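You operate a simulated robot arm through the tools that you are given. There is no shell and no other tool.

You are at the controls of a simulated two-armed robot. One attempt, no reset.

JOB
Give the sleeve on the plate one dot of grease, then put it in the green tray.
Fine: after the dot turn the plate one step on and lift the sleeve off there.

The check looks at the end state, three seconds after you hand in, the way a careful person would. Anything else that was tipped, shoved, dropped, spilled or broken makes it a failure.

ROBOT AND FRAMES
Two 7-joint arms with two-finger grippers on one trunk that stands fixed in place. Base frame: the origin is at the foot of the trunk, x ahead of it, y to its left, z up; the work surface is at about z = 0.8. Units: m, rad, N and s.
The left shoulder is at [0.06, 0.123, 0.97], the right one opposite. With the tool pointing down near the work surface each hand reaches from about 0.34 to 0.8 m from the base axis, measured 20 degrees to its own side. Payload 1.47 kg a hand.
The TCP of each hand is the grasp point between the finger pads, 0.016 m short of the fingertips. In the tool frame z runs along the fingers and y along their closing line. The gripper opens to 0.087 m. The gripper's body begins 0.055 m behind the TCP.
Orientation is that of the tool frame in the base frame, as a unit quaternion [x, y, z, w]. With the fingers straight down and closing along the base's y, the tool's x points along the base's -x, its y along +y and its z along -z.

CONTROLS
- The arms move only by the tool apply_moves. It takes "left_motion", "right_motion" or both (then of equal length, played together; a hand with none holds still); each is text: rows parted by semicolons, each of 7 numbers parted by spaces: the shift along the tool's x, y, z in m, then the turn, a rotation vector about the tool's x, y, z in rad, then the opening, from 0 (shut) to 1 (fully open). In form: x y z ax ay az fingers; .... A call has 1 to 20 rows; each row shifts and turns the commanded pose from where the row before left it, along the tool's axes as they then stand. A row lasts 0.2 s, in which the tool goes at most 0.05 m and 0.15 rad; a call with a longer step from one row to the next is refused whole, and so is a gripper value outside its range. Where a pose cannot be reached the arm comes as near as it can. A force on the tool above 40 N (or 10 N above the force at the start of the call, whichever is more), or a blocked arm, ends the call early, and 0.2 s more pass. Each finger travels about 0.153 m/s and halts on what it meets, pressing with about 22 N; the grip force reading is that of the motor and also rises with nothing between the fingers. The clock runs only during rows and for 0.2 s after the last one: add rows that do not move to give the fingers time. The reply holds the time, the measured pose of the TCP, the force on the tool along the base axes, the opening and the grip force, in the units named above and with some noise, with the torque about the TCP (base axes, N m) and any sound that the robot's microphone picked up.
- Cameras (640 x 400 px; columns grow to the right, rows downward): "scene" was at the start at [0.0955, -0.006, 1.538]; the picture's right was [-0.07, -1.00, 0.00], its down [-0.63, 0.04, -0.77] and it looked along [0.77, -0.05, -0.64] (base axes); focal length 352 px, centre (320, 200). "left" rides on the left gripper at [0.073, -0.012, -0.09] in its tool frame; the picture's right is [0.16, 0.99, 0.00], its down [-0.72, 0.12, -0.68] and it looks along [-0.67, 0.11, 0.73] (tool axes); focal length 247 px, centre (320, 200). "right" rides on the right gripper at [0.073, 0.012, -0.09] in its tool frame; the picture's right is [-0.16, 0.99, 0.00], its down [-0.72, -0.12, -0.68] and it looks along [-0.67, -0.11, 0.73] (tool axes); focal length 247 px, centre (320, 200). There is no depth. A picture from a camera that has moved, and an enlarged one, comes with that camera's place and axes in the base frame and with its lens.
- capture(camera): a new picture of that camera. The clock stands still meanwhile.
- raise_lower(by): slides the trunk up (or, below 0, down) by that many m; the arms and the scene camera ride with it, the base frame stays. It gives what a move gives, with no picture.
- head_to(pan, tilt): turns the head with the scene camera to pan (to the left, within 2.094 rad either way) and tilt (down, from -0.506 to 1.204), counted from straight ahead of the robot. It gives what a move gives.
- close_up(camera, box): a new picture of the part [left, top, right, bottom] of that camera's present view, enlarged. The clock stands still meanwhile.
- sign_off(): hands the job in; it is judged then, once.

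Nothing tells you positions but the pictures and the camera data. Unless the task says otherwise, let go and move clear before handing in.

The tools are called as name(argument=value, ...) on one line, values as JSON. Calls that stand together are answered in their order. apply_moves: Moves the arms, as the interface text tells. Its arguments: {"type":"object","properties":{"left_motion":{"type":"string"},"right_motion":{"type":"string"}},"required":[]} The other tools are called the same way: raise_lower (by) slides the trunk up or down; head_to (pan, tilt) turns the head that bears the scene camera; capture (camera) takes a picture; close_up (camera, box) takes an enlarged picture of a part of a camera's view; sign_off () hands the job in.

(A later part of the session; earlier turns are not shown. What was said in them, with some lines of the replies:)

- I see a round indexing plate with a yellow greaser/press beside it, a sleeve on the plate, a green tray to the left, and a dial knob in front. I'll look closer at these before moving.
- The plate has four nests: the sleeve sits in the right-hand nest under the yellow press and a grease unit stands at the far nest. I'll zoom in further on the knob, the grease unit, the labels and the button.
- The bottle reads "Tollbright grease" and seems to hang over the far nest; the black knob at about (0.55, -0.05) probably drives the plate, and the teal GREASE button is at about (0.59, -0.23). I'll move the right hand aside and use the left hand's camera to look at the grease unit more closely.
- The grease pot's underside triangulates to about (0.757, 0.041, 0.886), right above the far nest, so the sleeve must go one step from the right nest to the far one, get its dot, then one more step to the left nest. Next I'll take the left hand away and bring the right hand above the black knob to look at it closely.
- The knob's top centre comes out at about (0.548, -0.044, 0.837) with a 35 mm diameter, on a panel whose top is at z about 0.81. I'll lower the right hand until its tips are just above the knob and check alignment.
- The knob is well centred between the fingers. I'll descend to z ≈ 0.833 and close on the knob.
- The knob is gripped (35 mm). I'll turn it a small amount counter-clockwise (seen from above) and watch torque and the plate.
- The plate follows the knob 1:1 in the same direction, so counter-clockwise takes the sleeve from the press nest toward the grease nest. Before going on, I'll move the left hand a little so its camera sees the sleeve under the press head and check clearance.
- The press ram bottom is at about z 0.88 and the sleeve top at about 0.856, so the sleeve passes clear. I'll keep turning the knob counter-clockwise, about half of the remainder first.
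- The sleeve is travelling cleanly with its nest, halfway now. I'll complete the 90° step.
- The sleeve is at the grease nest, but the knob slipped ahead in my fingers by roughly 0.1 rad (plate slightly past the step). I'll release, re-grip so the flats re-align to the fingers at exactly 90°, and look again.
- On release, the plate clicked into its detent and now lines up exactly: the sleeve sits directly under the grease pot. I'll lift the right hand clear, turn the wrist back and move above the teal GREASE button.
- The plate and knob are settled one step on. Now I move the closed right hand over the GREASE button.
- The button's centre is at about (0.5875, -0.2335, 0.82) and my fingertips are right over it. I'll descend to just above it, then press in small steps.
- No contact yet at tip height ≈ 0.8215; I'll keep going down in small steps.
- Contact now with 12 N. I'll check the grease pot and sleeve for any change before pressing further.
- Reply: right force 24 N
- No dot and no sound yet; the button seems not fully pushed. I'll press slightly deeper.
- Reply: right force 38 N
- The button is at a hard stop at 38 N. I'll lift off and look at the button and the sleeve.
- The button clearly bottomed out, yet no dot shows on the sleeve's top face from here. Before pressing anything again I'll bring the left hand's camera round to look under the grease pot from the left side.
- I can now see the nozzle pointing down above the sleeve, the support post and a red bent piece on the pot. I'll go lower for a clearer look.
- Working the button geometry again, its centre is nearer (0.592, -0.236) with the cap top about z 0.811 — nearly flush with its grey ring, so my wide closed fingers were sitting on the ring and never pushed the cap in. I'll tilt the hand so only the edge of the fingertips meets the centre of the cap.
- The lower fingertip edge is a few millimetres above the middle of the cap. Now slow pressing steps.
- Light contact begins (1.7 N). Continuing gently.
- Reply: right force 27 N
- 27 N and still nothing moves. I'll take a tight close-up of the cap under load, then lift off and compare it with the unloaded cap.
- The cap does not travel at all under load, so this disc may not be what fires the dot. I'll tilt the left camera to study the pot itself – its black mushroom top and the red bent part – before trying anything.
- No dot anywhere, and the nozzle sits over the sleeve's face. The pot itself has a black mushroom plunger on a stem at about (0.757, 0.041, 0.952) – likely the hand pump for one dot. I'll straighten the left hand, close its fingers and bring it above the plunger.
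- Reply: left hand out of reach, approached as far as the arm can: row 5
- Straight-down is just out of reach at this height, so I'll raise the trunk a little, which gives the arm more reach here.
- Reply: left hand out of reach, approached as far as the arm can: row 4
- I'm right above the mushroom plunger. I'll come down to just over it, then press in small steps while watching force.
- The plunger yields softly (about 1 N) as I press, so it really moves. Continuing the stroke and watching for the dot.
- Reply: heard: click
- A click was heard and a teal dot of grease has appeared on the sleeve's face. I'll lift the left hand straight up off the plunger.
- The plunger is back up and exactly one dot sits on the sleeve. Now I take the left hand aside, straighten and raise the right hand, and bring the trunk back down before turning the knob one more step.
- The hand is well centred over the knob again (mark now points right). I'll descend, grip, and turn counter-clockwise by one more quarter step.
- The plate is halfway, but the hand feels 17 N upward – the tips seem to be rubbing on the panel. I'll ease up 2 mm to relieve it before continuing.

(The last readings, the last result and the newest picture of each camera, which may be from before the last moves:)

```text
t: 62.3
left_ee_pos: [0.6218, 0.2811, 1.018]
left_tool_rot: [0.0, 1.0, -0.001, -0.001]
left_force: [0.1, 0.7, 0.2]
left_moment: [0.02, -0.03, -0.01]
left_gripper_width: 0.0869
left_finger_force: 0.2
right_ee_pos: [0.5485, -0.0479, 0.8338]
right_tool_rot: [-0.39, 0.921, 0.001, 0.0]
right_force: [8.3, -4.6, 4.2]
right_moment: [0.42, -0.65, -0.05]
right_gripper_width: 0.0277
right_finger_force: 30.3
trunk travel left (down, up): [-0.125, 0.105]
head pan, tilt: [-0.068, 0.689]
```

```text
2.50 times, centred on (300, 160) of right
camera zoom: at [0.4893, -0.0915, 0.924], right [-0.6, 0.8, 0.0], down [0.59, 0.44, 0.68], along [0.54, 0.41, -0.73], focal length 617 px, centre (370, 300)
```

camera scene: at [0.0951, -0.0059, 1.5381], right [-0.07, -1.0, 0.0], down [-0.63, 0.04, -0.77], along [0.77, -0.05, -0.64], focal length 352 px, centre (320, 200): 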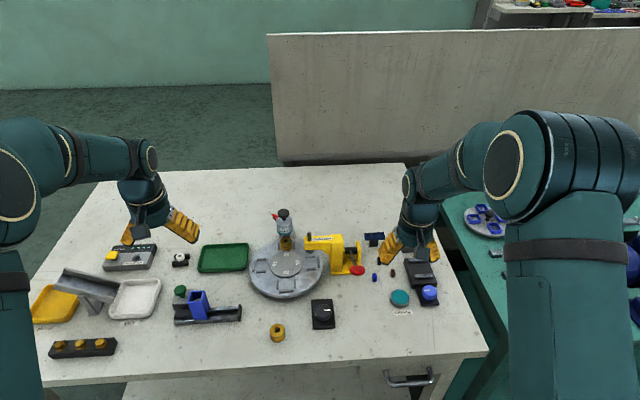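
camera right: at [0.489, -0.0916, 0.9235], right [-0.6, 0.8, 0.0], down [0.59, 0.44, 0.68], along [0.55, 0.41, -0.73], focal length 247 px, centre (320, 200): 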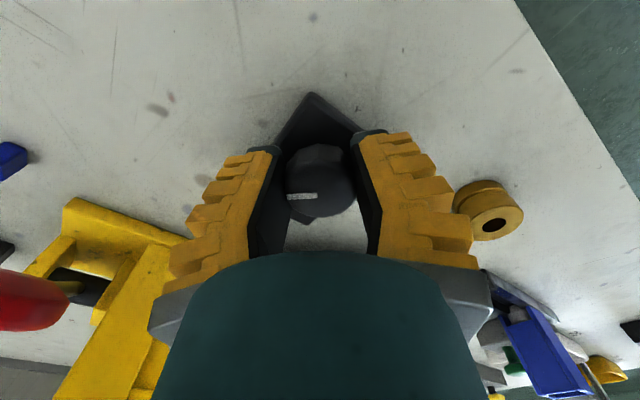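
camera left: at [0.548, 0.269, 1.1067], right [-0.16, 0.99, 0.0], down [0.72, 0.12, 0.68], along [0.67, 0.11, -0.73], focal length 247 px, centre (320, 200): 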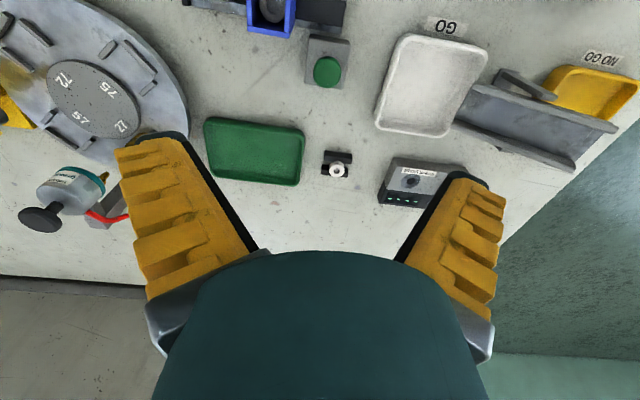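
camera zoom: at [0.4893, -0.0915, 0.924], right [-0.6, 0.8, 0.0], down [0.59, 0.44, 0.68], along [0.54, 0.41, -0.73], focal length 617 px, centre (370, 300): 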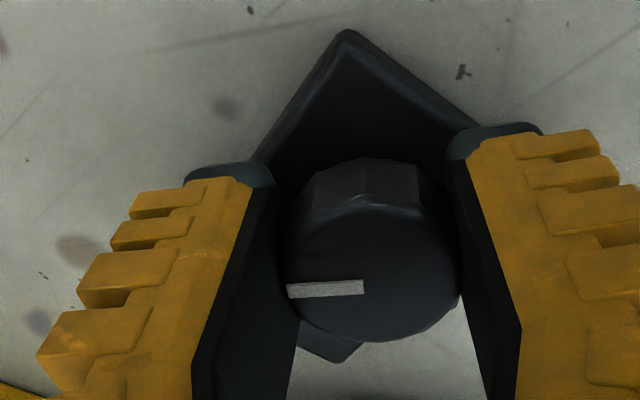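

The fingers seem wedged on the knob's edge, though the plate still follows. I'll turn a little further so the detent favours the next station, then release.

apply_moves(right_motion="0 0 0 0 0 -0.08 0.3; 0 0 0 0 0 -0.08 0.3; 0 0 0 0 0 -0.08 0.3; 0 0 0 0 0 0 0.3")

close_up(camera="scene", box=[230, 190, 390, 335])

close_up(camera="right", box=[200, 80, 400, 240])

```text
t: 63.3
left_ee_pos: [0.6217, 0.2814, 1.0166]
left_tool_rot: [0.001, 1.0, -0.001, 0.0]
left_force: [-0.2, -0.7, -0.1]
left_moment: [-0.03, 0.0, 0.05]
left_gripper_width: 0.0869
left_finger_force: 0.1
right_ee_pos: [0.5476, -0.0463, 0.8333]
right_tool_rot: [-0.497, 0.868, 0.001, 0.0]
right_force: [3.9, -2.2, -1.9]
right_moment: [0.0, -0.02, -0.02]
right_gripper_width: 0.0343
right_finger_force: 6.7
trunk travel left (down, up): [-0.125, 0.105]
head pan, tilt: [-0.068, 0.689]
```

```text
2.76 times, centred on (310, 262) of scene
camera zoom: at [0.0961, -0.0062, 1.5379], right [-0.07, -1.0, 0.0], down [-0.64, 0.04, -0.77], along [0.77, -0.05, -0.64], focal length 971 px, centre (348, 28)
```

zoom: 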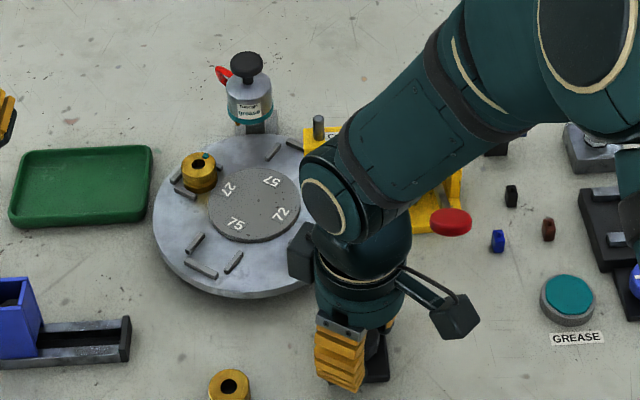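

```text
2.50 times, centred on (300, 160) of right
camera zoom: at [0.5012, -0.1038, 0.9242], right [-0.77, 0.63, 0.0], down [0.47, 0.57, 0.68], along [0.43, 0.53, -0.73], focal length 617 px, centre (370, 300)
```

zoom: 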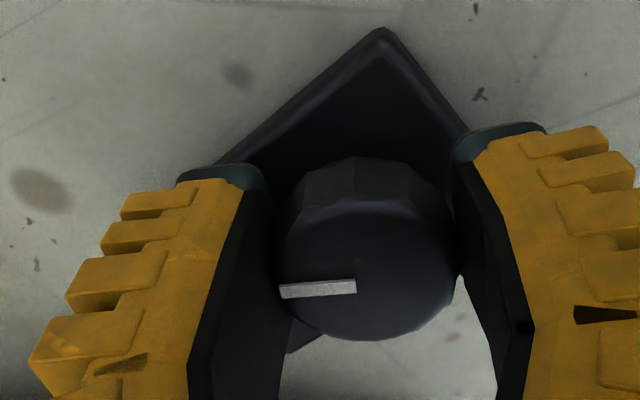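

The wedge released and forces are normal. Continuing to finish the step.

apply_moves(right_motion="0 0 0 0 0 -0.09 0.3; 0 0 0 0 0 -0.09 0.3; 0 0 0 0 0 -0.09 0.3; 0 0 0 0 0 -0.09 0.3; 0 0 0 0 0 -0.09 0.3; 0 0 0 0 0 -0.07 0.3; 0 0 0 0 0 0 0.3")

close_up(camera="scene", box=[230, 190, 390, 335])

close_up(camera="right", box=[200, 80, 400, 240])

```text
t: 64.9
left_ee_pos: [0.6222, 0.2812, 1.0175]
left_tool_rot: [0.0, 1.0, -0.001, 0.0]
left_force: [0.0, 0.1, -0.2]
left_moment: [-0.01, 0.0, 0.0]
left_gripper_width: 0.0871
left_finger_force: 0.0
right_ee_pos: [0.5469, -0.0468, 0.8334]
right_tool_rot: [-0.704, 0.71, -0.001, 0.0]
right_force: [6.7, 2.1, 2.7]
right_moment: [-0.03, -0.13, -0.02]
right_gripper_width: 0.0364
right_finger_force: 8.0
trunk travel left (down, up): [-0.125, 0.105]
head pan, tilt: [-0.068, 0.689]
```

```text
2.76 times, centred on (310, 262) of scene
camera zoom: at [0.096, -0.0058, 1.538], right [-0.07, -1.0, 0.0], down [-0.63, 0.04, -0.77], along [0.77, -0.05, -0.64], focal length 971 px, centre (348, 28)
```

zoom: 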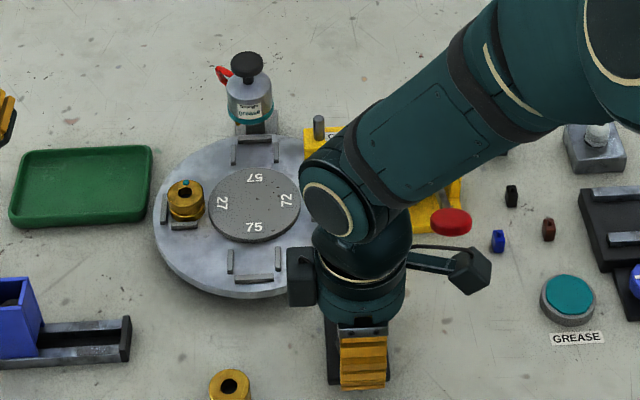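

```text
2.50 times, centred on (300, 160) of right
camera zoom: at [0.536, -0.1194, 0.9243], right [-0.99, 0.17, 0.0], down [0.12, 0.72, 0.68], along [0.11, 0.67, -0.73], focal length 617 px, centre (370, 300)
```

zoom: 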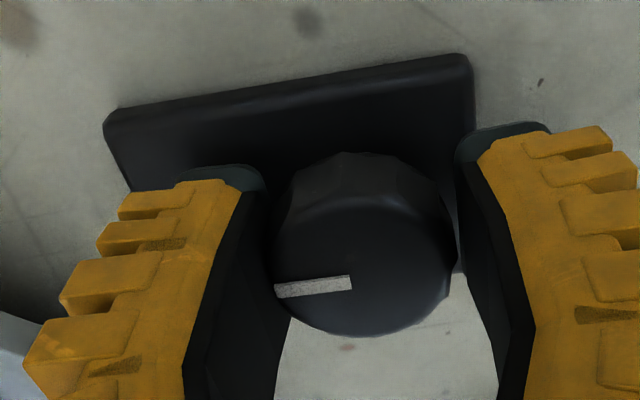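

The sleeve has arrived at the left-hand nest with its single dot. I'll release the knob, let the plate settle into its detent, and lift the right hand clear.

apply_moves(right_motion="0 0 0 0 0 0 0.45; 0 0 0 0 0 0 0.55; 0 0 0 0 0 0 0.55; 0 0 -0.02 0 0 0 0.55; 0 0 -0.03 0 0 0 0.55; 0 0 -0.04 0 0 0 0.55; 0 0 -0.04 0 0 0 0.55; 0 0 -0.04 0 0 0 0.55; 0 0 0 0 0 0 0.55")

close_up(camera="scene", box=[230, 190, 390, 335])

close_up(camera="scene", box=[245, 225, 305, 285])

capture(camera="left")

```text
t: 66.9
left_ee_pos: [0.6219, 0.2813, 1.0159]
left_tool_rot: [0.0, 1.0, -0.001, 0.001]
left_force: [-0.8, -1.0, 0.1]
left_moment: [-0.05, 0.0, 0.02]
left_gripper_width: 0.087
left_finger_force: 0.1
right_ee_pos: [0.5459, -0.0449, 1.0016]
right_tool_rot: [-0.703, 0.711, 0.001, -0.001]
right_force: [0.0, 1.1, 0.2]
right_moment: [-0.01, 0.01, 0.03]
right_gripper_width: 0.0536
right_finger_force: 3.8
trunk travel left (down, up): [-0.125, 0.105]
head pan, tilt: [-0.068, 0.689]
```

```text
2.76 times, centred on (310, 262) of scene
camera zoom: at [0.0962, -0.0059, 1.5379], right [-0.07, -1.0, 0.0], down [-0.64, 0.04, -0.77], along [0.77, -0.05, -0.64], focal length 971 px, centre (348, 28)
```

zoom: 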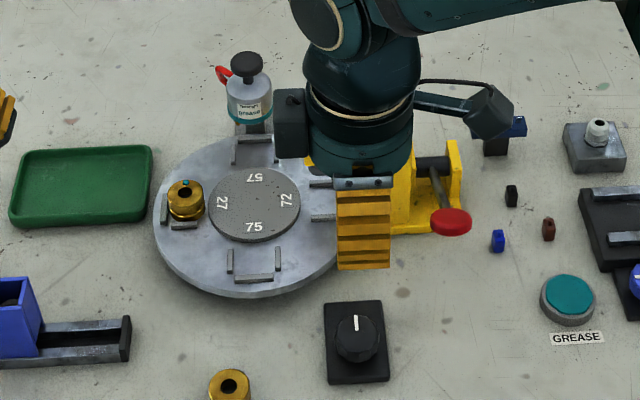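

```text
6.67 times, centred on (275, 255) of scene
camera zoom: at [0.0962, -0.0059, 1.5379], right [-0.07, -1.0, 0.0], down [-0.64, 0.04, -0.77], along [0.77, -0.05, -0.64], focal length 2346 px, centre (620, -167)
```

zoom: 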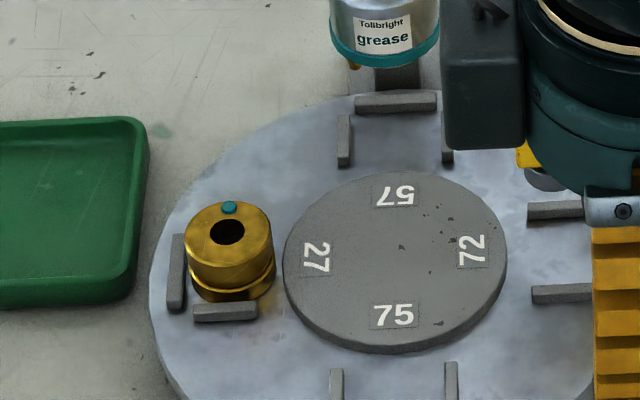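

```text
taken
camera left: at [0.549, 0.2693, 1.1059], right [-0.16, 0.99, 0.0], down [0.72, 0.12, 0.68], along [0.67, 0.11, -0.73], focal length 247 px, centre (320, 200)
```

left: 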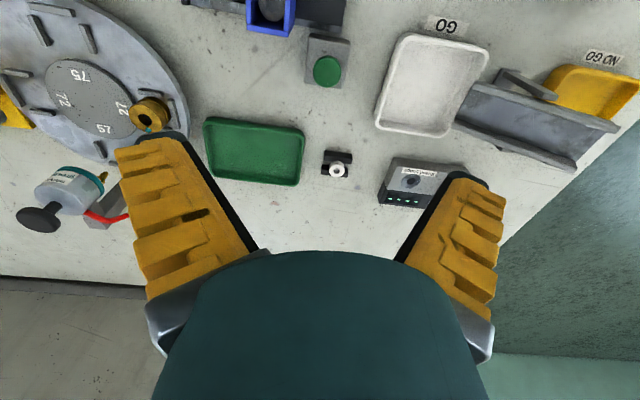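

The plate is aligned in its detent and the sleeve with one teal dot sits in the left nest at about (0.696, 0.102). I'll move the right hand away and bring the left hand above the sleeve for a precise look.

apply_moves(left_motion="-0.018 -0.032 0 0 0 0 1; -0.018 -0.032 0 0 0 0 1; -0.018 -0.032 0 0 0 0 1; -0.018 -0.032 0 0 0 0 1; 0 -0.032 0 0 0 0 1; 0 -0.016 0 0 0 0 1; 0 0 0 0 0 0 1; 0 0 0 0 0 0 1; 0 0 0 0 0 0 1; 0 0 0 0 0 0 1; 0 0 0 0 0 0 1; 0 0 0 0 0 0 1", right_motion="0.035 0 -0.01 0 0 0 0.55; 0.035 0 -0.01 0 0 0 0.55; 0.035 0 -0.01 0 0 0 0.55; 0.035 0 -0.01 0 0 0 0.55; 0.035 0 -0.01 0 0 0 0.55; 0.035 0 -0.01 0 0 0 0.55; 0 0 0 0 0 0.14 0.55; 0 0 0 0 0 0.14 0.55; 0 0 0 0 0 0.14 0.55; 0 0 0 0 0 0.14 0.55; 0 0 0 0 0 0.14 0.55; 0 0 0 0 0 0.14 0.55")

capture(camera="left")

capture(camera="scene")

```text
t: 69.5
left_ee_pos: [0.6936, 0.1037, 1.0166]
left_tool_rot: [0.001, 1.0, -0.001, 0.001]
left_force: [-0.5, 0.0, -0.3]
left_moment: [-0.02, -0.02, 0.02]
left_gripper_width: 0.0871
left_finger_force: 0.0
right_ee_pos: [0.5457, -0.2574, 1.0644]
right_tool_rot: [-0.352, 0.936, 0.001, 0.0]
right_force: [-0.5, -0.1, 0.7]
right_moment: [0.01, 0.01, 0.01]
right_gripper_width: 0.053
right_finger_force: 4.1
trunk travel left (down, up): [-0.125, 0.105]
head pan, tilt: [-0.068, 0.689]
```

```text
taken
camera left: at [0.6207, 0.0921, 1.1053], right [-0.16, 0.99, 0.0], down [0.72, 0.12, 0.68], along [0.67, 0.11, -0.73], focal length 247 px, centre (320, 200)
```

left: 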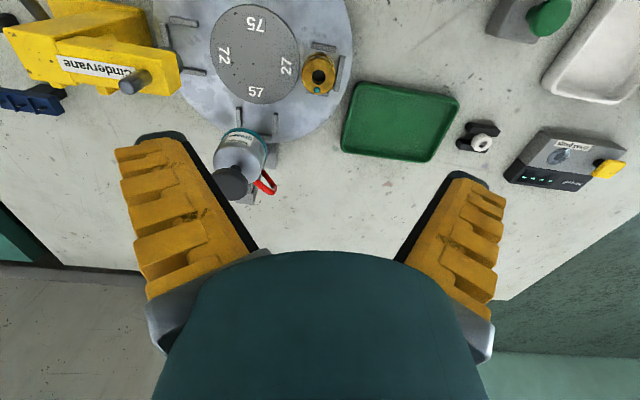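

```text
taken
camera scene: at [0.0955, -0.0059, 1.538], right [-0.07, -1.0, 0.0], down [-0.63, 0.04, -0.77], along [0.77, -0.05, -0.64], focal length 352 px, centre (320, 200)
```

scene: 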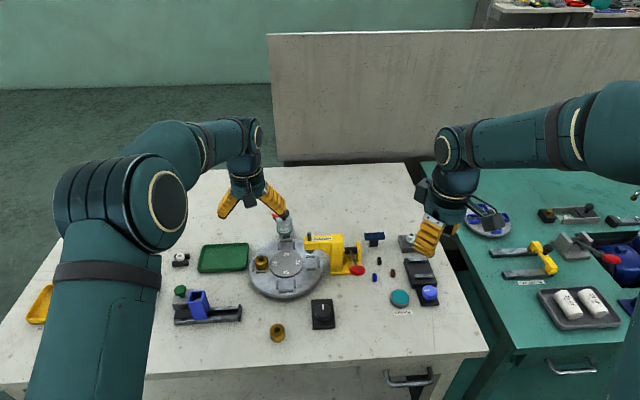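

close_up(camera="left", box=[270, 20, 380, 120])

close_up(camera="scene", box=[245, 240, 285, 280])

```text
4.00 times, centred on (325, 70) of left
camera zoom: at [0.6207, 0.0921, 1.1053], right [-0.16, 0.99, 0.0], down [0.72, 0.12, 0.68], along [0.67, 0.11, -0.73], focal length 988 px, centre (300, 720)
```

zoom: 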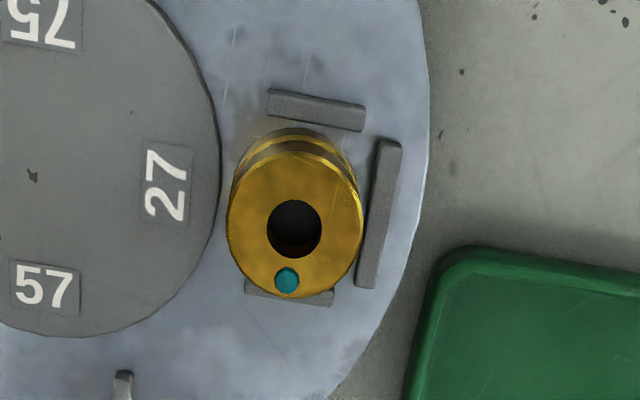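

```text
10.00 times, centred on (265, 260) of scene
camera zoom: at [0.0955, -0.0059, 1.538], right [-0.07, -1.0, 0.0], down [-0.63, 0.04, -0.77], along [0.77, -0.05, -0.64], focal length 3518 px, centre (870, -400)
```

zoom: 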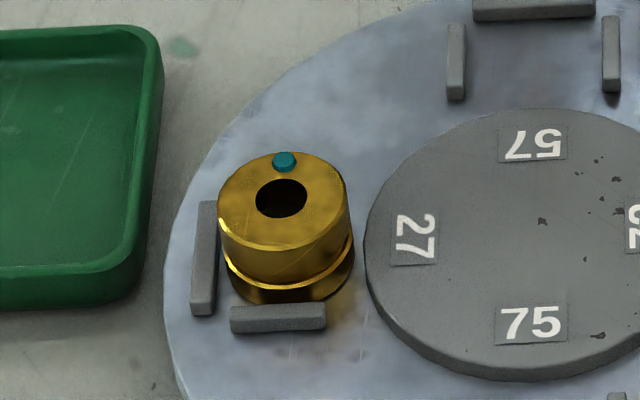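

The sleeve's centre is at (0.6935, 0.1025), top at z ≈ 0.857; the nest bars' tops are near 0.842, so I'll grip just the upper part of the sleeve. Descending to just above first.

apply_moves(left_motion="0 -0.001 0.03 0 0 0 1; 0 0 0.03 0 0 0 1; 0 0 0.03 0 0 0 1; 0 0 0.03 0 0 0 0.8; 0 0 0.012 0 0 0 0.8; 0 0 0 0 0 0 0.8")

capture(camera="left")

close_up(camera="scene", box=[220, 200, 320, 290])

```text
t: 70.9
left_ee_pos: [0.6929, 0.105, 0.8855]
left_tool_rot: [-0.001, 1.0, 0.0, 0.002]
left_force: [0.1, -0.5, 1.1]
left_moment: [-0.03, -0.01, 0.01]
left_gripper_width: 0.0731
left_finger_force: 2.3
right_ee_pos: [0.5451, -0.2566, 1.0629]
right_tool_rot: [-0.352, 0.936, 0.0, 0.0]
right_force: [-0.3, 0.4, -0.2]
right_moment: [0.0, -0.03, 0.02]
right_gripper_width: 0.0532
right_finger_force: 3.4
trunk travel left (down, up): [-0.125, 0.105]
head pan, tilt: [-0.068, 0.689]
```

```text
taken
camera left: at [0.6212, 0.0936, 0.974], right [-0.16, 0.99, 0.0], down [0.72, 0.12, 0.68], along [0.67, 0.11, -0.73], focal length 247 px, centre (320, 200)
```

left: 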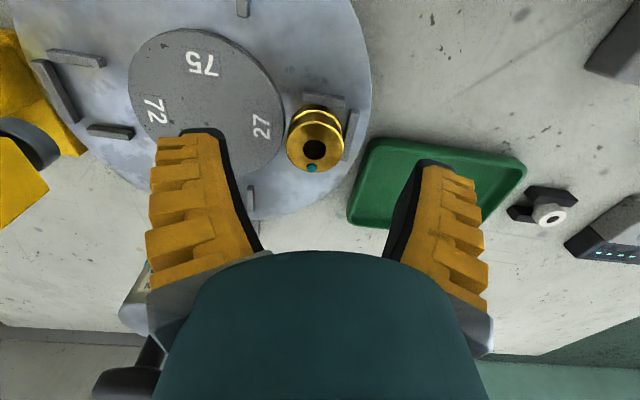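

```text
4.44 times, centred on (270, 245) of scene
camera zoom: at [0.0956, -0.0059, 1.538], right [-0.07, -1.0, 0.0], down [-0.63, 0.04, -0.77], along [0.77, -0.05, -0.64], focal length 1564 px, centre (542, 0)
```

zoom: 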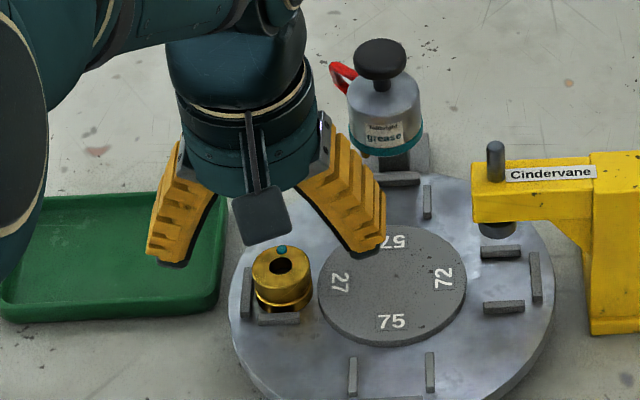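

apply_moves(left_motion="0 -0.0012 0.01 0 0 0 0.7; 0 -0.0012 0.008 0 0 0 0.7; 0 0 0.005 0 0 0 0.7; 0 0 0 0 0 0 0.7")

close_up(camera="left", box=[200, 80, 440, 240])

close_up(camera="scene", box=[235, 220, 305, 285])

```text
t: 71.9
left_ee_pos: [0.6944, 0.1022, 0.8622]
left_tool_rot: [0.0, 1.0, -0.001, 0.001]
left_force: [-0.1, 0.7, 0.6]
left_moment: [-0.01, -0.03, 0.0]
left_gripper_width: 0.0657
left_finger_force: 2.9
right_ee_pos: [0.5443, -0.2576, 1.0645]
right_tool_rot: [-0.353, 0.936, 0.0, 0.0]
right_force: [0.0, 1.0, 0.0]
right_moment: [0.0, 0.0, -0.02]
right_gripper_width: 0.0533
right_finger_force: 3.9
trunk travel left (down, up): [-0.125, 0.105]
head pan, tilt: [-0.068, 0.689]
```

```text
2.50 times, centred on (320, 160) of left
camera zoom: at [0.6208, 0.0901, 0.9509], right [-0.16, 0.99, 0.0], down [0.72, 0.12, 0.68], along [0.67, 0.11, -0.73], focal length 617 px, centre (320, 300)
```

zoom: 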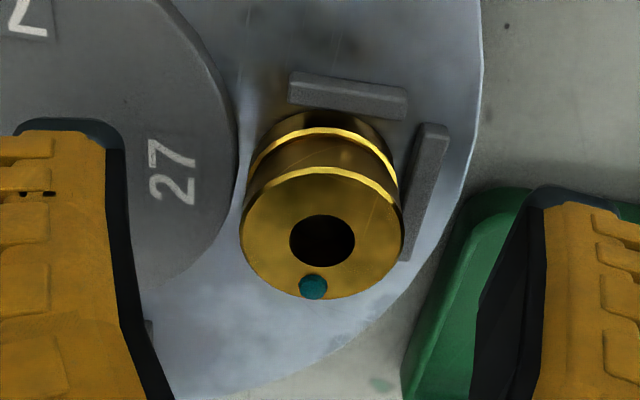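

```text
6.15 times, centred on (270, 252) of scene
camera zoom: at [0.0954, -0.006, 1.538], right [-0.07, -1.0, 0.0], down [-0.63, 0.04, -0.77], along [0.77, -0.05, -0.64], focal length 2165 px, centre (628, -123)
```

zoom: 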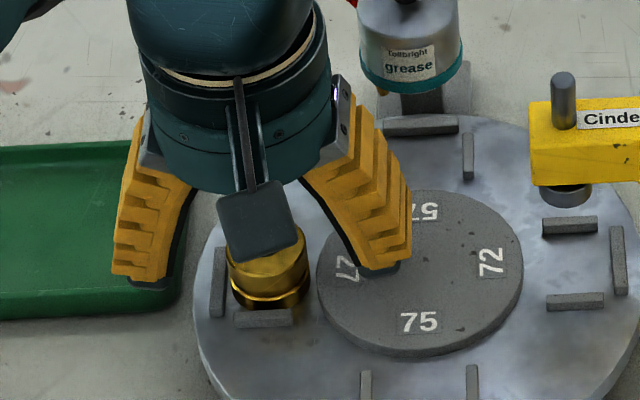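

apply_moves(left_motion="0 0 0.002 0 0 0 0.6; 0 0 0 0 0 0 0.5; 0 0 0 0 0 0 0.4; 0 0 0 0 0 0 0.3; 0 0 0 0 0 0 0.2; 0 0 0 0 0 0 0.2; 0 0 0 0 0 0 0.2")

close_up(camera="left", box=[200, 80, 440, 240])

```text
t: 73.5
left_ee_pos: [0.6944, 0.1012, 0.8599]
left_tool_rot: [0.0, 1.0, -0.001, 0.001]
left_force: [1.3, 1.4, 5.6]
left_moment: [-0.03, -0.13, 0.01]
left_gripper_width: 0.025
left_finger_force: 22.2
right_ee_pos: [0.544, -0.2571, 1.0645]
right_tool_rot: [-0.353, 0.936, 0.0, 0.0]
right_force: [0.1, 0.1, 0.5]
right_moment: [0.03, -0.02, 0.01]
right_gripper_width: 0.0536
right_finger_force: 3.5
trunk travel left (down, up): [-0.125, 0.105]
head pan, tilt: [-0.068, 0.689]
```

```text
2.50 times, centred on (320, 160) of left
camera zoom: at [0.6209, 0.0899, 0.9495], right [-0.16, 0.99, 0.0], down [0.72, 0.12, 0.68], along [0.67, 0.11, -0.73], focal length 617 px, centre (320, 300)
```

zoom: 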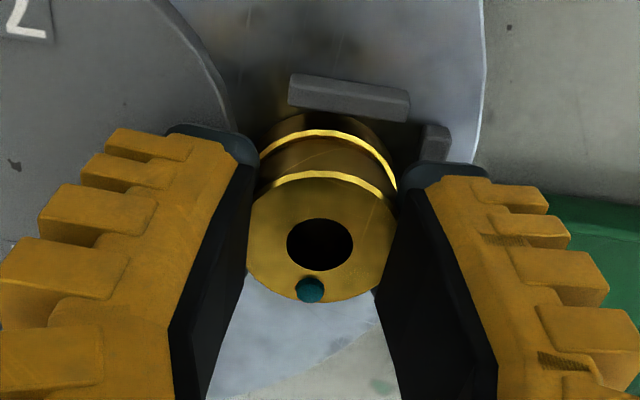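

The width reads 25 mm, less than the 32 mm sleeve, so the tips are only biting on its upper edge. I'll reopen and go a few millimetres lower, watching for contact with the nest bars.

apply_moves(left_motion="0 0 0 0 0 0 0.4; 0 0 0 0 0 0 0.55; 0 0 0 0 0 0 0.6; 0 0 0.002 0 0 0 0.6; 0 0 0.002 0 0 0 0.6; 0 0 0 0 0 0 0.6")

close_up(camera="left", box=[200, 80, 440, 240])

close_up(camera="scene", box=[235, 220, 305, 285])

```text
t: 74.9
left_ee_pos: [0.6957, 0.1014, 0.8569]
left_tool_rot: [-0.001, 1.0, 0.0, 0.001]
left_force: [-0.3, 0.4, -0.4]
left_moment: [0.0, -0.01, -0.01]
left_gripper_width: 0.0573
left_finger_force: 4.5
right_ee_pos: [0.5462, -0.2569, 1.0639]
right_tool_rot: [-0.353, 0.936, 0.0, 0.0]
right_force: [-0.6, 0.3, 0.2]
right_moment: [0.02, -0.02, 0.02]
right_gripper_width: 0.0533
right_finger_force: 3.6
trunk travel left (down, up): [-0.125, 0.105]
head pan, tilt: [-0.068, 0.689]
```

```text
2.50 times, centred on (320, 160) of left
camera zoom: at [0.6211, 0.0896, 0.9448], right [-0.16, 0.99, 0.0], down [0.72, 0.12, 0.68], along [0.67, 0.11, -0.73], focal length 617 px, centre (320, 300)
```

zoom: 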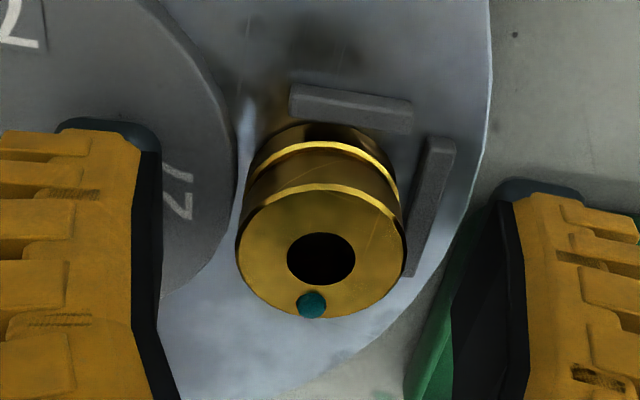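

```text
6.15 times, centred on (270, 252) of scene
camera zoom: at [0.0956, -0.006, 1.538], right [-0.07, -1.0, 0.0], down [-0.63, 0.04, -0.77], along [0.77, -0.05, -0.64], focal length 2165 px, centre (628, -123)
```

zoom: 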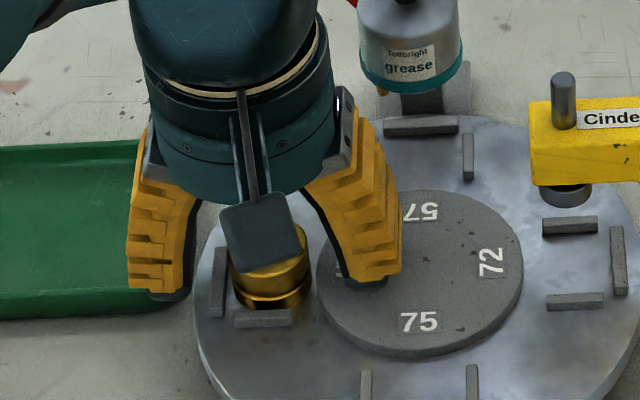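

apply_moves(left_motion="0.001 0.001 0 0 0 0 0.5; 0 0 0 0 0 0 0.4; 0 0 0 0 0 0 0.32; 0 0 0 0 0 0 0.25; 0 0 0 0 0 0 0.25; 0 0 0 0 0 0 0.25")

close_up(camera="left", box=[200, 80, 440, 240])

```text
t: 76.3
left_ee_pos: [0.693, 0.1011, 0.8575]
left_tool_rot: [-0.001, 1.0, -0.001, 0.001]
left_force: [2.4, 0.4, 6.3]
left_moment: [0.04, -0.15, -0.02]
left_gripper_width: 0.0248
left_finger_force: 22.0
right_ee_pos: [0.5447, -0.2576, 1.0657]
right_tool_rot: [-0.354, 0.935, -0.001, 0.0]
right_force: [-0.1, 0.1, -0.4]
right_moment: [-0.02, 0.02, -0.02]
right_gripper_width: 0.0533
right_finger_force: 3.8
trunk travel left (down, up): [-0.125, 0.105]
head pan, tilt: [-0.068, 0.689]
```

```text
2.50 times, centred on (320, 160) of left
camera zoom: at [0.62, 0.0904, 0.9457], right [-0.16, 0.99, 0.0], down [0.72, 0.12, 0.68], along [0.67, 0.11, -0.73], focal length 617 px, centre (320, 300)
```

zoom: 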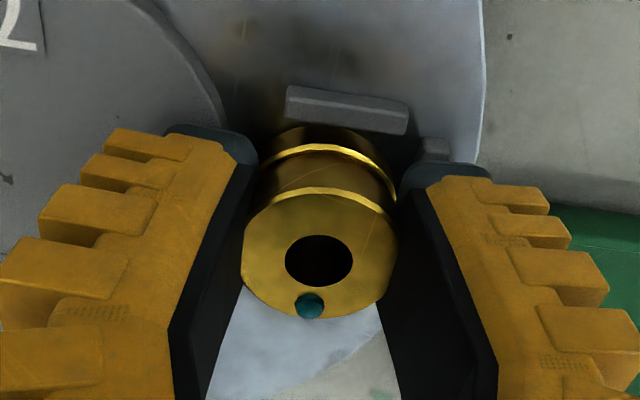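

The same 25 mm reading at both heights means the soft pads are simply compressing around the sleeve, so the grip is firm. I'll lift slowly and check that the sleeve comes up level.

apply_moves(left_motion="0 0 -0.004 0 0 0 0.25; 0 0 -0.006 0 0 0 0.25; 0 0 -0.01 0 0 0 0.25; 0 0 0 0 0 0 0.25")

close_up(camera="left", box=[200, 80, 440, 240])

close_up(camera="scene", box=[235, 220, 305, 285])

```text
t: 77.3
left_ee_pos: [0.6928, 0.1026, 0.8773]
left_tool_rot: [0.0, 1.0, 0.0, 0.0]
left_force: [0.5, 1.2, -1.2]
left_moment: [-0.02, 0.01, 0.0]
left_gripper_width: 0.0229
left_finger_force: 22.2
right_ee_pos: [0.5449, -0.2555, 1.0643]
right_tool_rot: [-0.353, 0.936, 0.0, 0.0]
right_force: [-0.3, -0.1, 0.3]
right_moment: [0.0, -0.02, -0.02]
right_gripper_width: 0.0532
right_finger_force: 3.4
trunk travel left (down, up): [-0.125, 0.105]
head pan, tilt: [-0.068, 0.689]
```

```text
2.50 times, centred on (320, 160) of left
camera zoom: at [0.6196, 0.0909, 0.9663], right [-0.16, 0.99, 0.0], down [0.72, 0.12, 0.68], along [0.67, 0.11, -0.73], focal length 617 px, centre (320, 300)
```

zoom: 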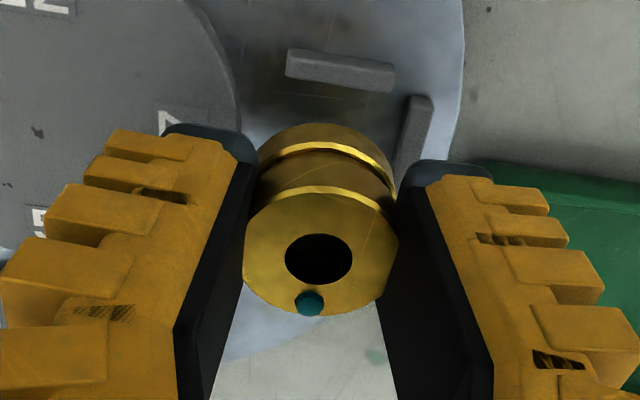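

```text
6.15 times, centred on (270, 252) of scene
camera zoom: at [0.0958, -0.006, 1.5379], right [-0.07, -1.0, 0.0], down [-0.63, 0.04, -0.77], along [0.77, -0.05, -0.64], focal length 2165 px, centre (628, -123)
```

zoom: 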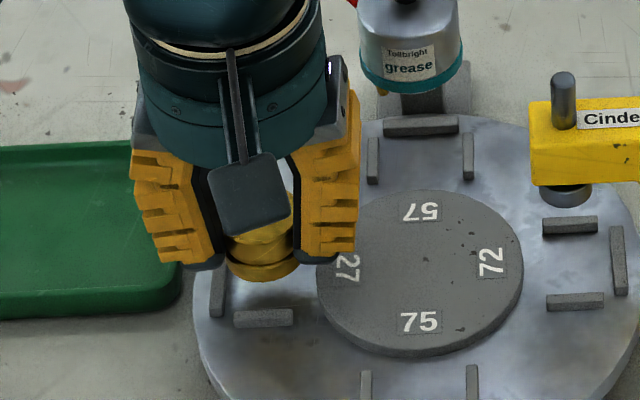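

The sleeve is off the plate, level, with the dot intact. I'll lift higher and carry it over the green tray.

apply_moves(left_motion="0 0 -0.02 0 0 0 0.15; 0 0 -0.025 0 0 0 0.15; -0.0098 0.0216 0 0 0 0 0.15; -0.0098 0.0216 0 0 0 0 0.15; -0.0098 0.0216 0 0 0 0 0.15; -0.0098 0.0216 0 0 0 0 0.15; -0.0098 0.0216 0 0 0 0 0.15; 0 0 0 0 0 0 0.15")

capture(camera="left")

close_up(camera="scene", box=[180, 200, 300, 290])

```text
t: 79.1
left_ee_pos: [0.7411, 0.2098, 0.9216]
left_tool_rot: [0.0, 1.0, -0.001, 0.0]
left_force: [-0.1, 0.5, -0.2]
left_moment: [0.01, 0.02, 0.0]
left_gripper_width: 0.0231
left_finger_force: 22.5
right_ee_pos: [0.5444, -0.2558, 1.0652]
right_tool_rot: [-0.354, 0.935, 0.001, 0.0]
right_force: [0.4, -0.1, 0.3]
right_moment: [0.0, -0.02, -0.01]
right_gripper_width: 0.0531
right_finger_force: 4.3
trunk travel left (down, up): [-0.125, 0.105]
head pan, tilt: [-0.068, 0.689]
```

```text
taken
camera left: at [0.668, 0.1984, 1.0101], right [-0.16, 0.99, 0.0], down [0.72, 0.12, 0.68], along [0.67, 0.11, -0.73], focal length 247 px, centre (320, 200)
```

left: 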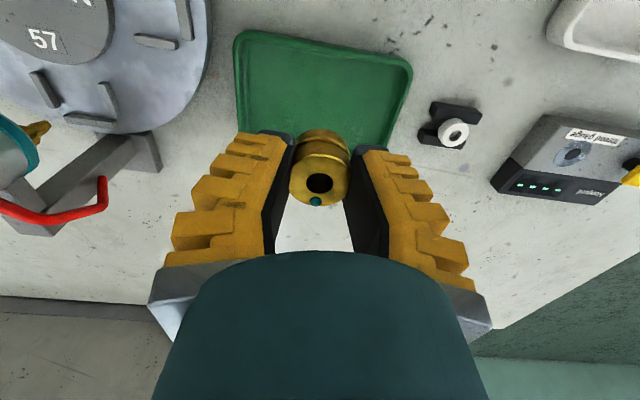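

```text
4.44 times, centred on (240, 245) of scene
camera zoom: at [0.0953, -0.0062, 1.538], right [-0.07, -1.0, 0.0], down [-0.63, 0.04, -0.77], along [0.77, -0.05, -0.64], focal length 1564 px, centre (676, 0)
```

zoom: 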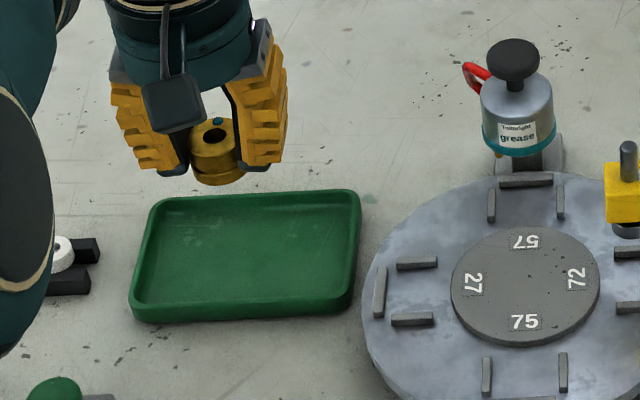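

The sleeve hangs right over the middle of the tray (tray spans about x 0.70–0.79, y 0.144–0.271). Lowering it now.

apply_moves(left_motion="0 0 0.025 0 0 0 0.15; 0 0 0.025 0 0 0 0.15; 0 0 0.018 0 0 0 0.15; 0 0 0 0 0 0 0.15")

capture(camera="left")

close_up(camera="scene", box=[190, 215, 270, 280])

```text
t: 80.1
left_ee_pos: [0.7428, 0.2103, 0.8513]
left_tool_rot: [0.0, 1.0, -0.001, 0.001]
left_force: [-0.1, 0.2, -1.1]
left_moment: [-0.01, 0.05, 0.03]
left_gripper_width: 0.0228
left_finger_force: 22.2
right_ee_pos: [0.545, -0.2556, 1.0638]
right_tool_rot: [-0.353, 0.936, 0.0, 0.0]
right_force: [-0.2, -0.8, 1.3]
right_moment: [0.04, 0.0, -0.03]
right_gripper_width: 0.0534
right_finger_force: 4.0
trunk travel left (down, up): [-0.125, 0.105]
head pan, tilt: [-0.068, 0.689]
```

```text
taken
camera left: at [0.6694, 0.1981, 0.9408], right [-0.16, 0.99, 0.0], down [0.72, 0.12, 0.68], along [0.67, 0.11, -0.73], focal length 247 px, centre (320, 200)
```

left: 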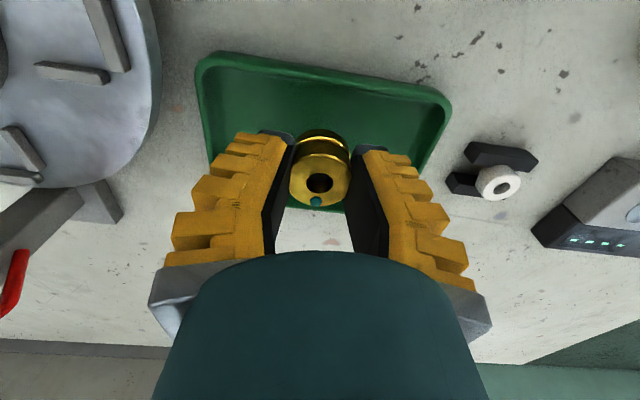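

```text
6.15 times, centred on (230, 248) of scene
camera zoom: at [0.0954, -0.006, 1.538], right [-0.07, -1.0, 0.0], down [-0.63, 0.04, -0.77], along [0.77, -0.05, -0.64], focal length 2165 px, centre (874, -92)
```

zoom: 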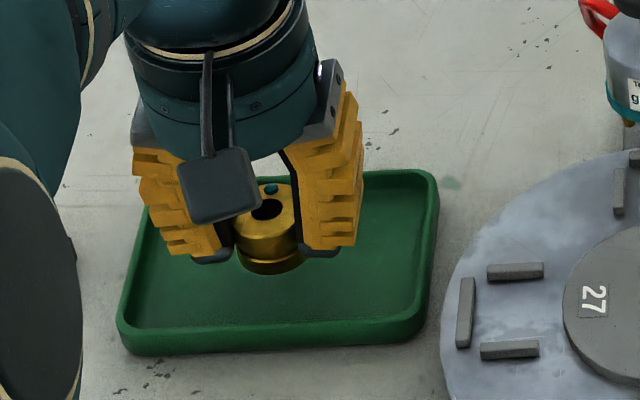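

apply_moves(left_motion="0 0 0.003 0 0 0 0.15; 0 0 0.003 0 0 0 0.15; 0 0 0.003 0 0 0 0.15")

close_up(camera="scene", box=[190, 215, 270, 280])

```text
t: 80.9
left_ee_pos: [0.7419, 0.2099, 0.8431]
left_tool_rot: [0.001, 1.0, -0.001, 0.0]
left_force: [-1.0, -0.2, -0.3]
left_moment: [0.04, -0.03, 0.0]
left_gripper_width: 0.0224
left_finger_force: 22.0
right_ee_pos: [0.5448, -0.2576, 1.0634]
right_tool_rot: [-0.352, 0.936, 0.0, -0.001]
right_force: [-0.8, -0.7, 0.3]
right_moment: [0.0, 0.0, 0.01]
right_gripper_width: 0.0533
right_finger_force: 3.7
trunk travel left (down, up): [-0.125, 0.105]
head pan, tilt: [-0.068, 0.689]
```

```text
6.15 times, centred on (230, 248) of scene
camera zoom: at [0.0956, -0.0059, 1.538], right [-0.07, -1.0, 0.0], down [-0.63, 0.04, -0.77], along [0.77, -0.05, -0.64], focal length 2165 px, centre (874, -92)
```

zoom: 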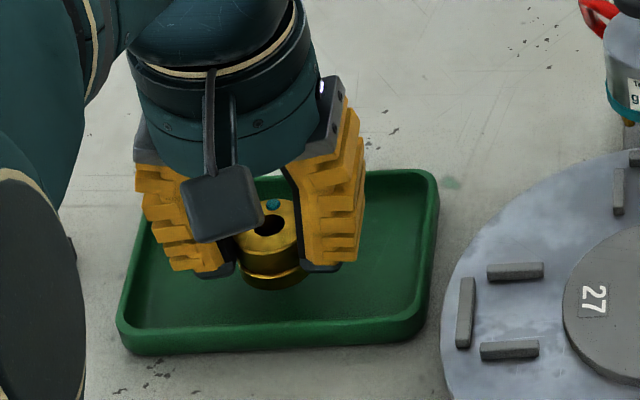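

apply_moves(left_motion="0 0 0.002 0 0 0 0.15; 0 0 0.002 0 0 0 0.15; 0 0 0.002 0 0 0 0.15")

close_up(camera="scene", box=[190, 215, 270, 280])

```text
t: 81.7
left_ee_pos: [0.7411, 0.2115, 0.838]
left_tool_rot: [0.0, 1.0, -0.001, 0.0]
left_force: [0.2, -0.2, -0.4]
left_moment: [0.03, 0.01, -0.02]
left_gripper_width: 0.0227
left_finger_force: 22.0
right_ee_pos: [0.5458, -0.2568, 1.0641]
right_tool_rot: [-0.353, 0.936, 0.0, 0.0]
right_force: [-0.2, -1.2, -0.2]
right_moment: [0.02, 0.01, 0.02]
right_gripper_width: 0.0536
right_finger_force: 3.7
trunk travel left (down, up): [-0.125, 0.105]
head pan, tilt: [-0.068, 0.689]
```

```text
6.15 times, centred on (230, 248) of scene
camera zoom: at [0.0957, -0.0059, 1.538], right [-0.07, -1.0, 0.0], down [-0.63, 0.04, -0.77], along [0.77, -0.05, -0.64], focal length 2165 px, centre (874, -92)
```

zoom: 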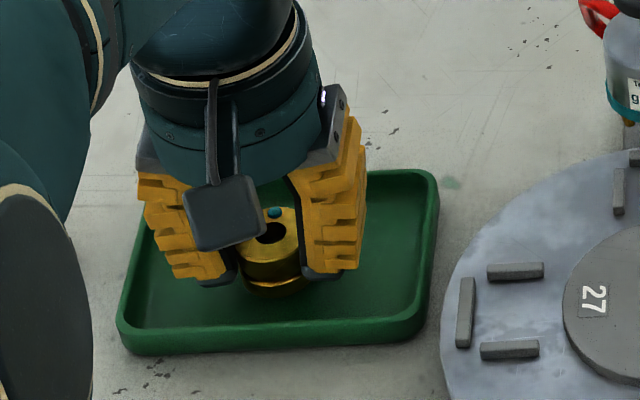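

apply_moves(left_motion="0 0 0.002 0 0 0 0.15; 0 0 0.002 0 0 0 0.15")

close_up(camera="scene", box=[190, 215, 270, 280])

```text
t: 82.3
left_ee_pos: [0.7411, 0.2094, 0.8344]
left_tool_rot: [0.0, 1.0, -0.001, 0.001]
left_force: [0.5, 0.2, -0.5]
left_moment: [0.0, 0.0, -0.02]
left_gripper_width: 0.0224
left_finger_force: 21.5
right_ee_pos: [0.5452, -0.2565, 1.0649]
right_tool_rot: [-0.353, 0.936, 0.0, 0.0]
right_force: [0.5, -0.1, 0.3]
right_moment: [0.0, 0.01, 0.0]
right_gripper_width: 0.0533
right_finger_force: 4.2
trunk travel left (down, up): [-0.125, 0.105]
head pan, tilt: [-0.068, 0.689]
```

```text
6.15 times, centred on (230, 248) of scene
camera zoom: at [0.0956, -0.006, 1.538], right [-0.07, -1.0, 0.0], down [-0.63, 0.04, -0.77], along [0.77, -0.05, -0.64], focal length 2165 px, centre (874, -92)
```

zoom: 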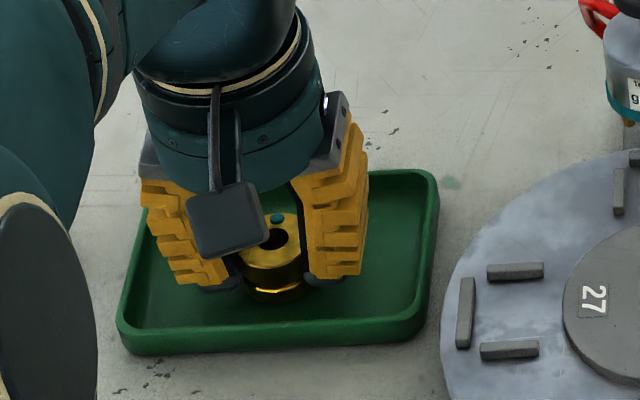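

apply_moves(left_motion="0 0 0.0015 0 0 0 0.15; 0 0 0.0015 0 0 0 0.15")

```text
t: 82.9
left_ee_pos: [0.7417, 0.2092, 0.8332]
left_tool_rot: [-0.001, 1.0, -0.001, 0.001]
left_force: [0.9, 0.7, 5.3]
left_moment: [0.04, -0.11, 0.03]
left_gripper_width: 0.0229
left_finger_force: 22.4
right_ee_pos: [0.5453, -0.258, 1.0644]
right_tool_rot: [-0.353, 0.936, 0.0, 0.0]
right_force: [-0.2, 0.2, 0.8]
right_moment: [-0.01, 0.02, -0.02]
right_gripper_width: 0.0531
right_finger_force: 4.1
trunk travel left (down, up): [-0.125, 0.105]
head pan, tilt: [-0.068, 0.689]
```

The sleeve has touched the tray floor (5 N). I'll open the fingers slowly and check it stands by itself.

apply_moves(left_motion="0 0 -0.0008 0 0 0 0.2; 0 0 0 0 0 0 0.28; 0 0 0 0 0 0 0.36; 0 0 0 0 0 0 0.45; 0 0 0 0 0 0 0.55; 0 0 0 0 0 0 0.6; 0 0 0 0 0 0 0.6")

close_up(camera="left", box=[180, 60, 460, 240])

close_up(camera="scene", box=[190, 215, 270, 280])

```text
t: 84.5
left_ee_pos: [0.7421, 0.2098, 0.8325]
left_tool_rot: [0.0, 1.0, -0.001, 0.001]
left_force: [-0.1, 0.4, 0.0]
left_moment: [-0.01, 0.0, 0.02]
left_gripper_width: 0.0574
left_finger_force: 3.6
right_ee_pos: [0.545, -0.2581, 1.0638]
right_tool_rot: [-0.352, 0.936, 0.0, 0.0]
right_force: [0.5, -0.4, 0.0]
right_moment: [0.0, 0.01, 0.04]
right_gripper_width: 0.0534
right_finger_force: 3.7
trunk travel left (down, up): [-0.125, 0.105]
head pan, tilt: [-0.068, 0.689]
```

```text
2.22 times, centred on (320, 150) of left
camera zoom: at [0.6685, 0.1983, 0.9213], right [-0.16, 0.99, 0.0], down [0.72, 0.12, 0.68], along [0.67, 0.11, -0.73], focal length 549 px, centre (320, 311)
```

zoom: 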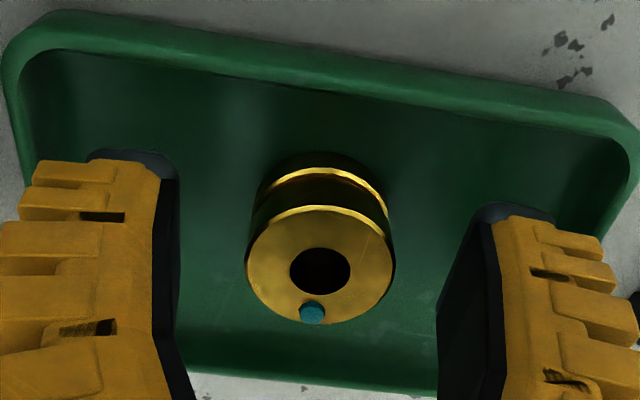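

```text
6.15 times, centred on (230, 248) of scene
camera zoom: at [0.0956, -0.006, 1.538], right [-0.07, -1.0, 0.0], down [-0.63, 0.04, -0.77], along [0.77, -0.05, -0.64], focal length 2165 px, centre (874, -92)
```

zoom: 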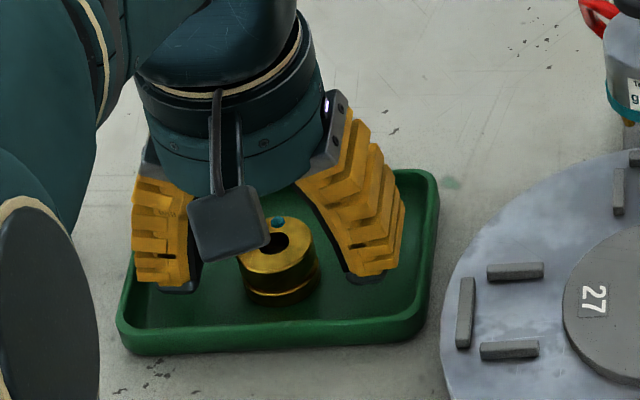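

The sleeve stands upright in the tray with its single dot and the fingers are clear of it. I'll rise straight up and move the left hand away, then inspect everything.

apply_moves(left_motion="0 0 -0.01 0 0 0 0.6; 0 0 -0.02 0 0 0 0.6; 0 0 -0.04 0 0 0 0.6; 0 0 -0.045 0 0 0 0.6; 0 0 -0.045 0 0 0 0.6; 0 0 -0.045 0 0 0 0.6; 0.03 0.02 0 0 0 0 0.6; 0.03 0.02 0 0 0 0 0.6; 0.03 0.02 0 0 0 0 0.6; 0.03 0.02 0 0 0 0 0.6; 0.03 0.02 0 0 0 0 0.6; 0 0 0 0 0 0 0.6")

capture(camera="scene")

close_up(camera="scene", box=[180, 195, 400, 345])

close_up(camera="scene", box=[195, 235, 255, 280])

close_up(camera="scene", box=[340, 220, 460, 330])

close_up(camera="scene", box=[20, 235, 220, 365])

```text
t: 87.1
left_ee_pos: [0.5915, 0.3099, 1.0374]
left_tool_rot: [0.0, 1.0, 0.0, 0.0]
left_force: [-0.7, 0.3, 0.6]
left_moment: [-0.01, 0.02, 0.02]
left_gripper_width: 0.0572
left_finger_force: 3.6
right_ee_pos: [0.5461, -0.2568, 1.0636]
right_tool_rot: [-0.353, 0.936, 0.0, 0.0]
right_force: [0.3, -0.3, -0.2]
right_moment: [0.04, 0.0, 0.02]
right_gripper_width: 0.0532
right_finger_force: 4.4
trunk travel left (down, up): [-0.125, 0.105]
head pan, tilt: [-0.068, 0.689]
```

```text
taken
camera scene: at [0.0963, -0.0062, 1.5379], right [-0.07, -1.0, 0.0], down [-0.64, 0.04, -0.77], along [0.77, -0.05, -0.64], focal length 352 px, centre (320, 200)
```

scene: 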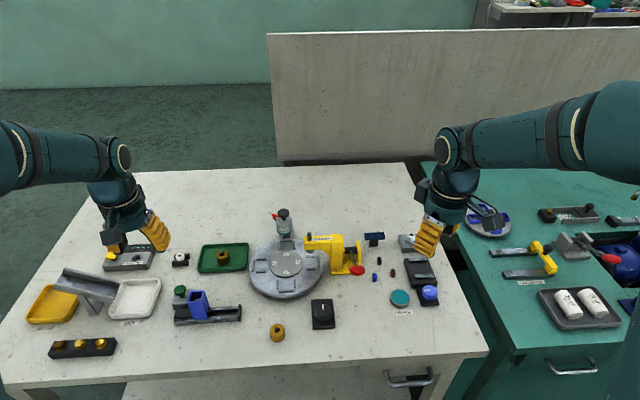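

```text
2.67 times, centred on (290, 270) of scene
camera zoom: at [0.0963, -0.0062, 1.5379], right [-0.07, -1.0, 0.0], down [-0.64, 0.04, -0.77], along [0.77, -0.05, -0.64], focal length 938 px, centre (400, 13)
```

zoom: 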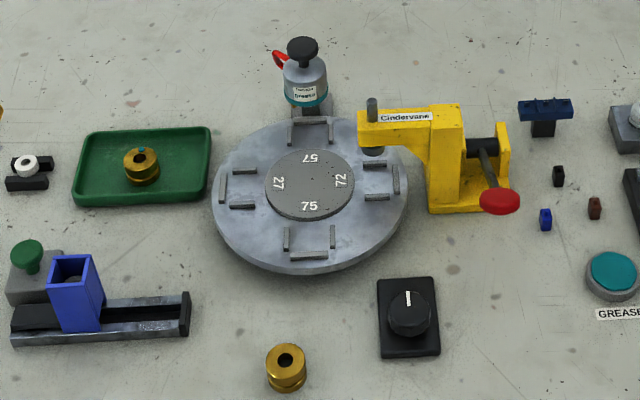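

```text
8.89 times, centred on (225, 258) of scene
camera zoom: at [0.0963, -0.0062, 1.5379], right [-0.07, -1.0, 0.0], down [-0.64, 0.04, -0.77], along [0.77, -0.05, -0.64], focal length 3127 px, centre (1164, -311)
```

zoom: 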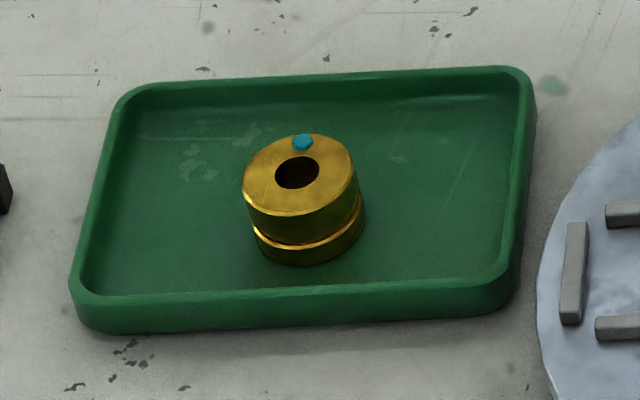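

```text
3.64 times, centred on (400, 275) of scene
camera zoom: at [0.0963, -0.0062, 1.5379], right [-0.07, -1.0, 0.0], down [-0.64, 0.04, -0.77], along [0.77, -0.05, -0.64], focal length 1279 px, centre (29, -73)
```

zoom: 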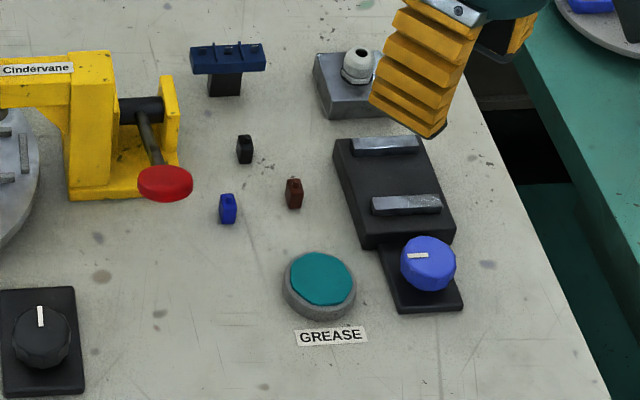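

```text
3.08 times, centred on (120, 300) of scene
camera zoom: at [0.0963, -0.0062, 1.5379], right [-0.07, -1.0, 0.0], down [-0.64, 0.04, -0.77], along [0.77, -0.05, -0.64], focal length 1083 px, centre (935, -108)
```

zoom: 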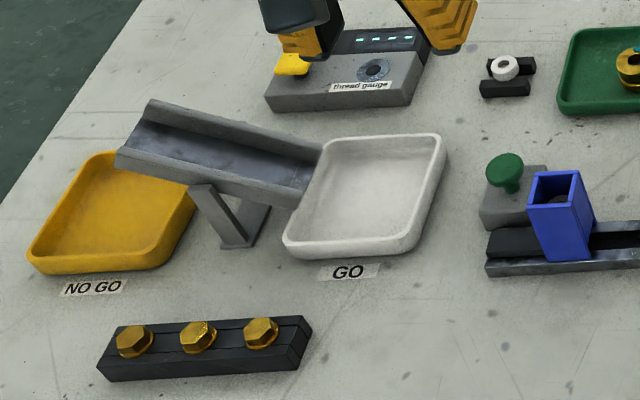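

The sleeve stands upright in the green tray with exactly one dot of grease. The plate is settled in its detent, both hands are empty and clear, and nothing else looks moved, so I'm handing in.

sign_off()

```text
The job is handed in.
```

The sleeve has one dot of grease and is standing upright in the green tray, and the job is handed in. I haven't seen the result of the check.

- **First step:** The sleeve started under the yellow press. I turned the plate one step with the black knob to bring it under the grease pot.
- **Grease:** I pressed the teal GREASE button twice, up to about 38 N, but it didn't move and no grease came out. I then pushed the black plunger on top of the pot. It clicked and left a single teal dot on the sleeve's top face.
- **Turn and lift:** I turned the plate one more step. Halfway through, the fingers briefly wedged on the knob, but the plate kept turning and settled in place. I lifted the sleeve off there and set it in the tray.

In the last pictures nothing else looked moved, tipped or spilled. Both hands were empty and clear.
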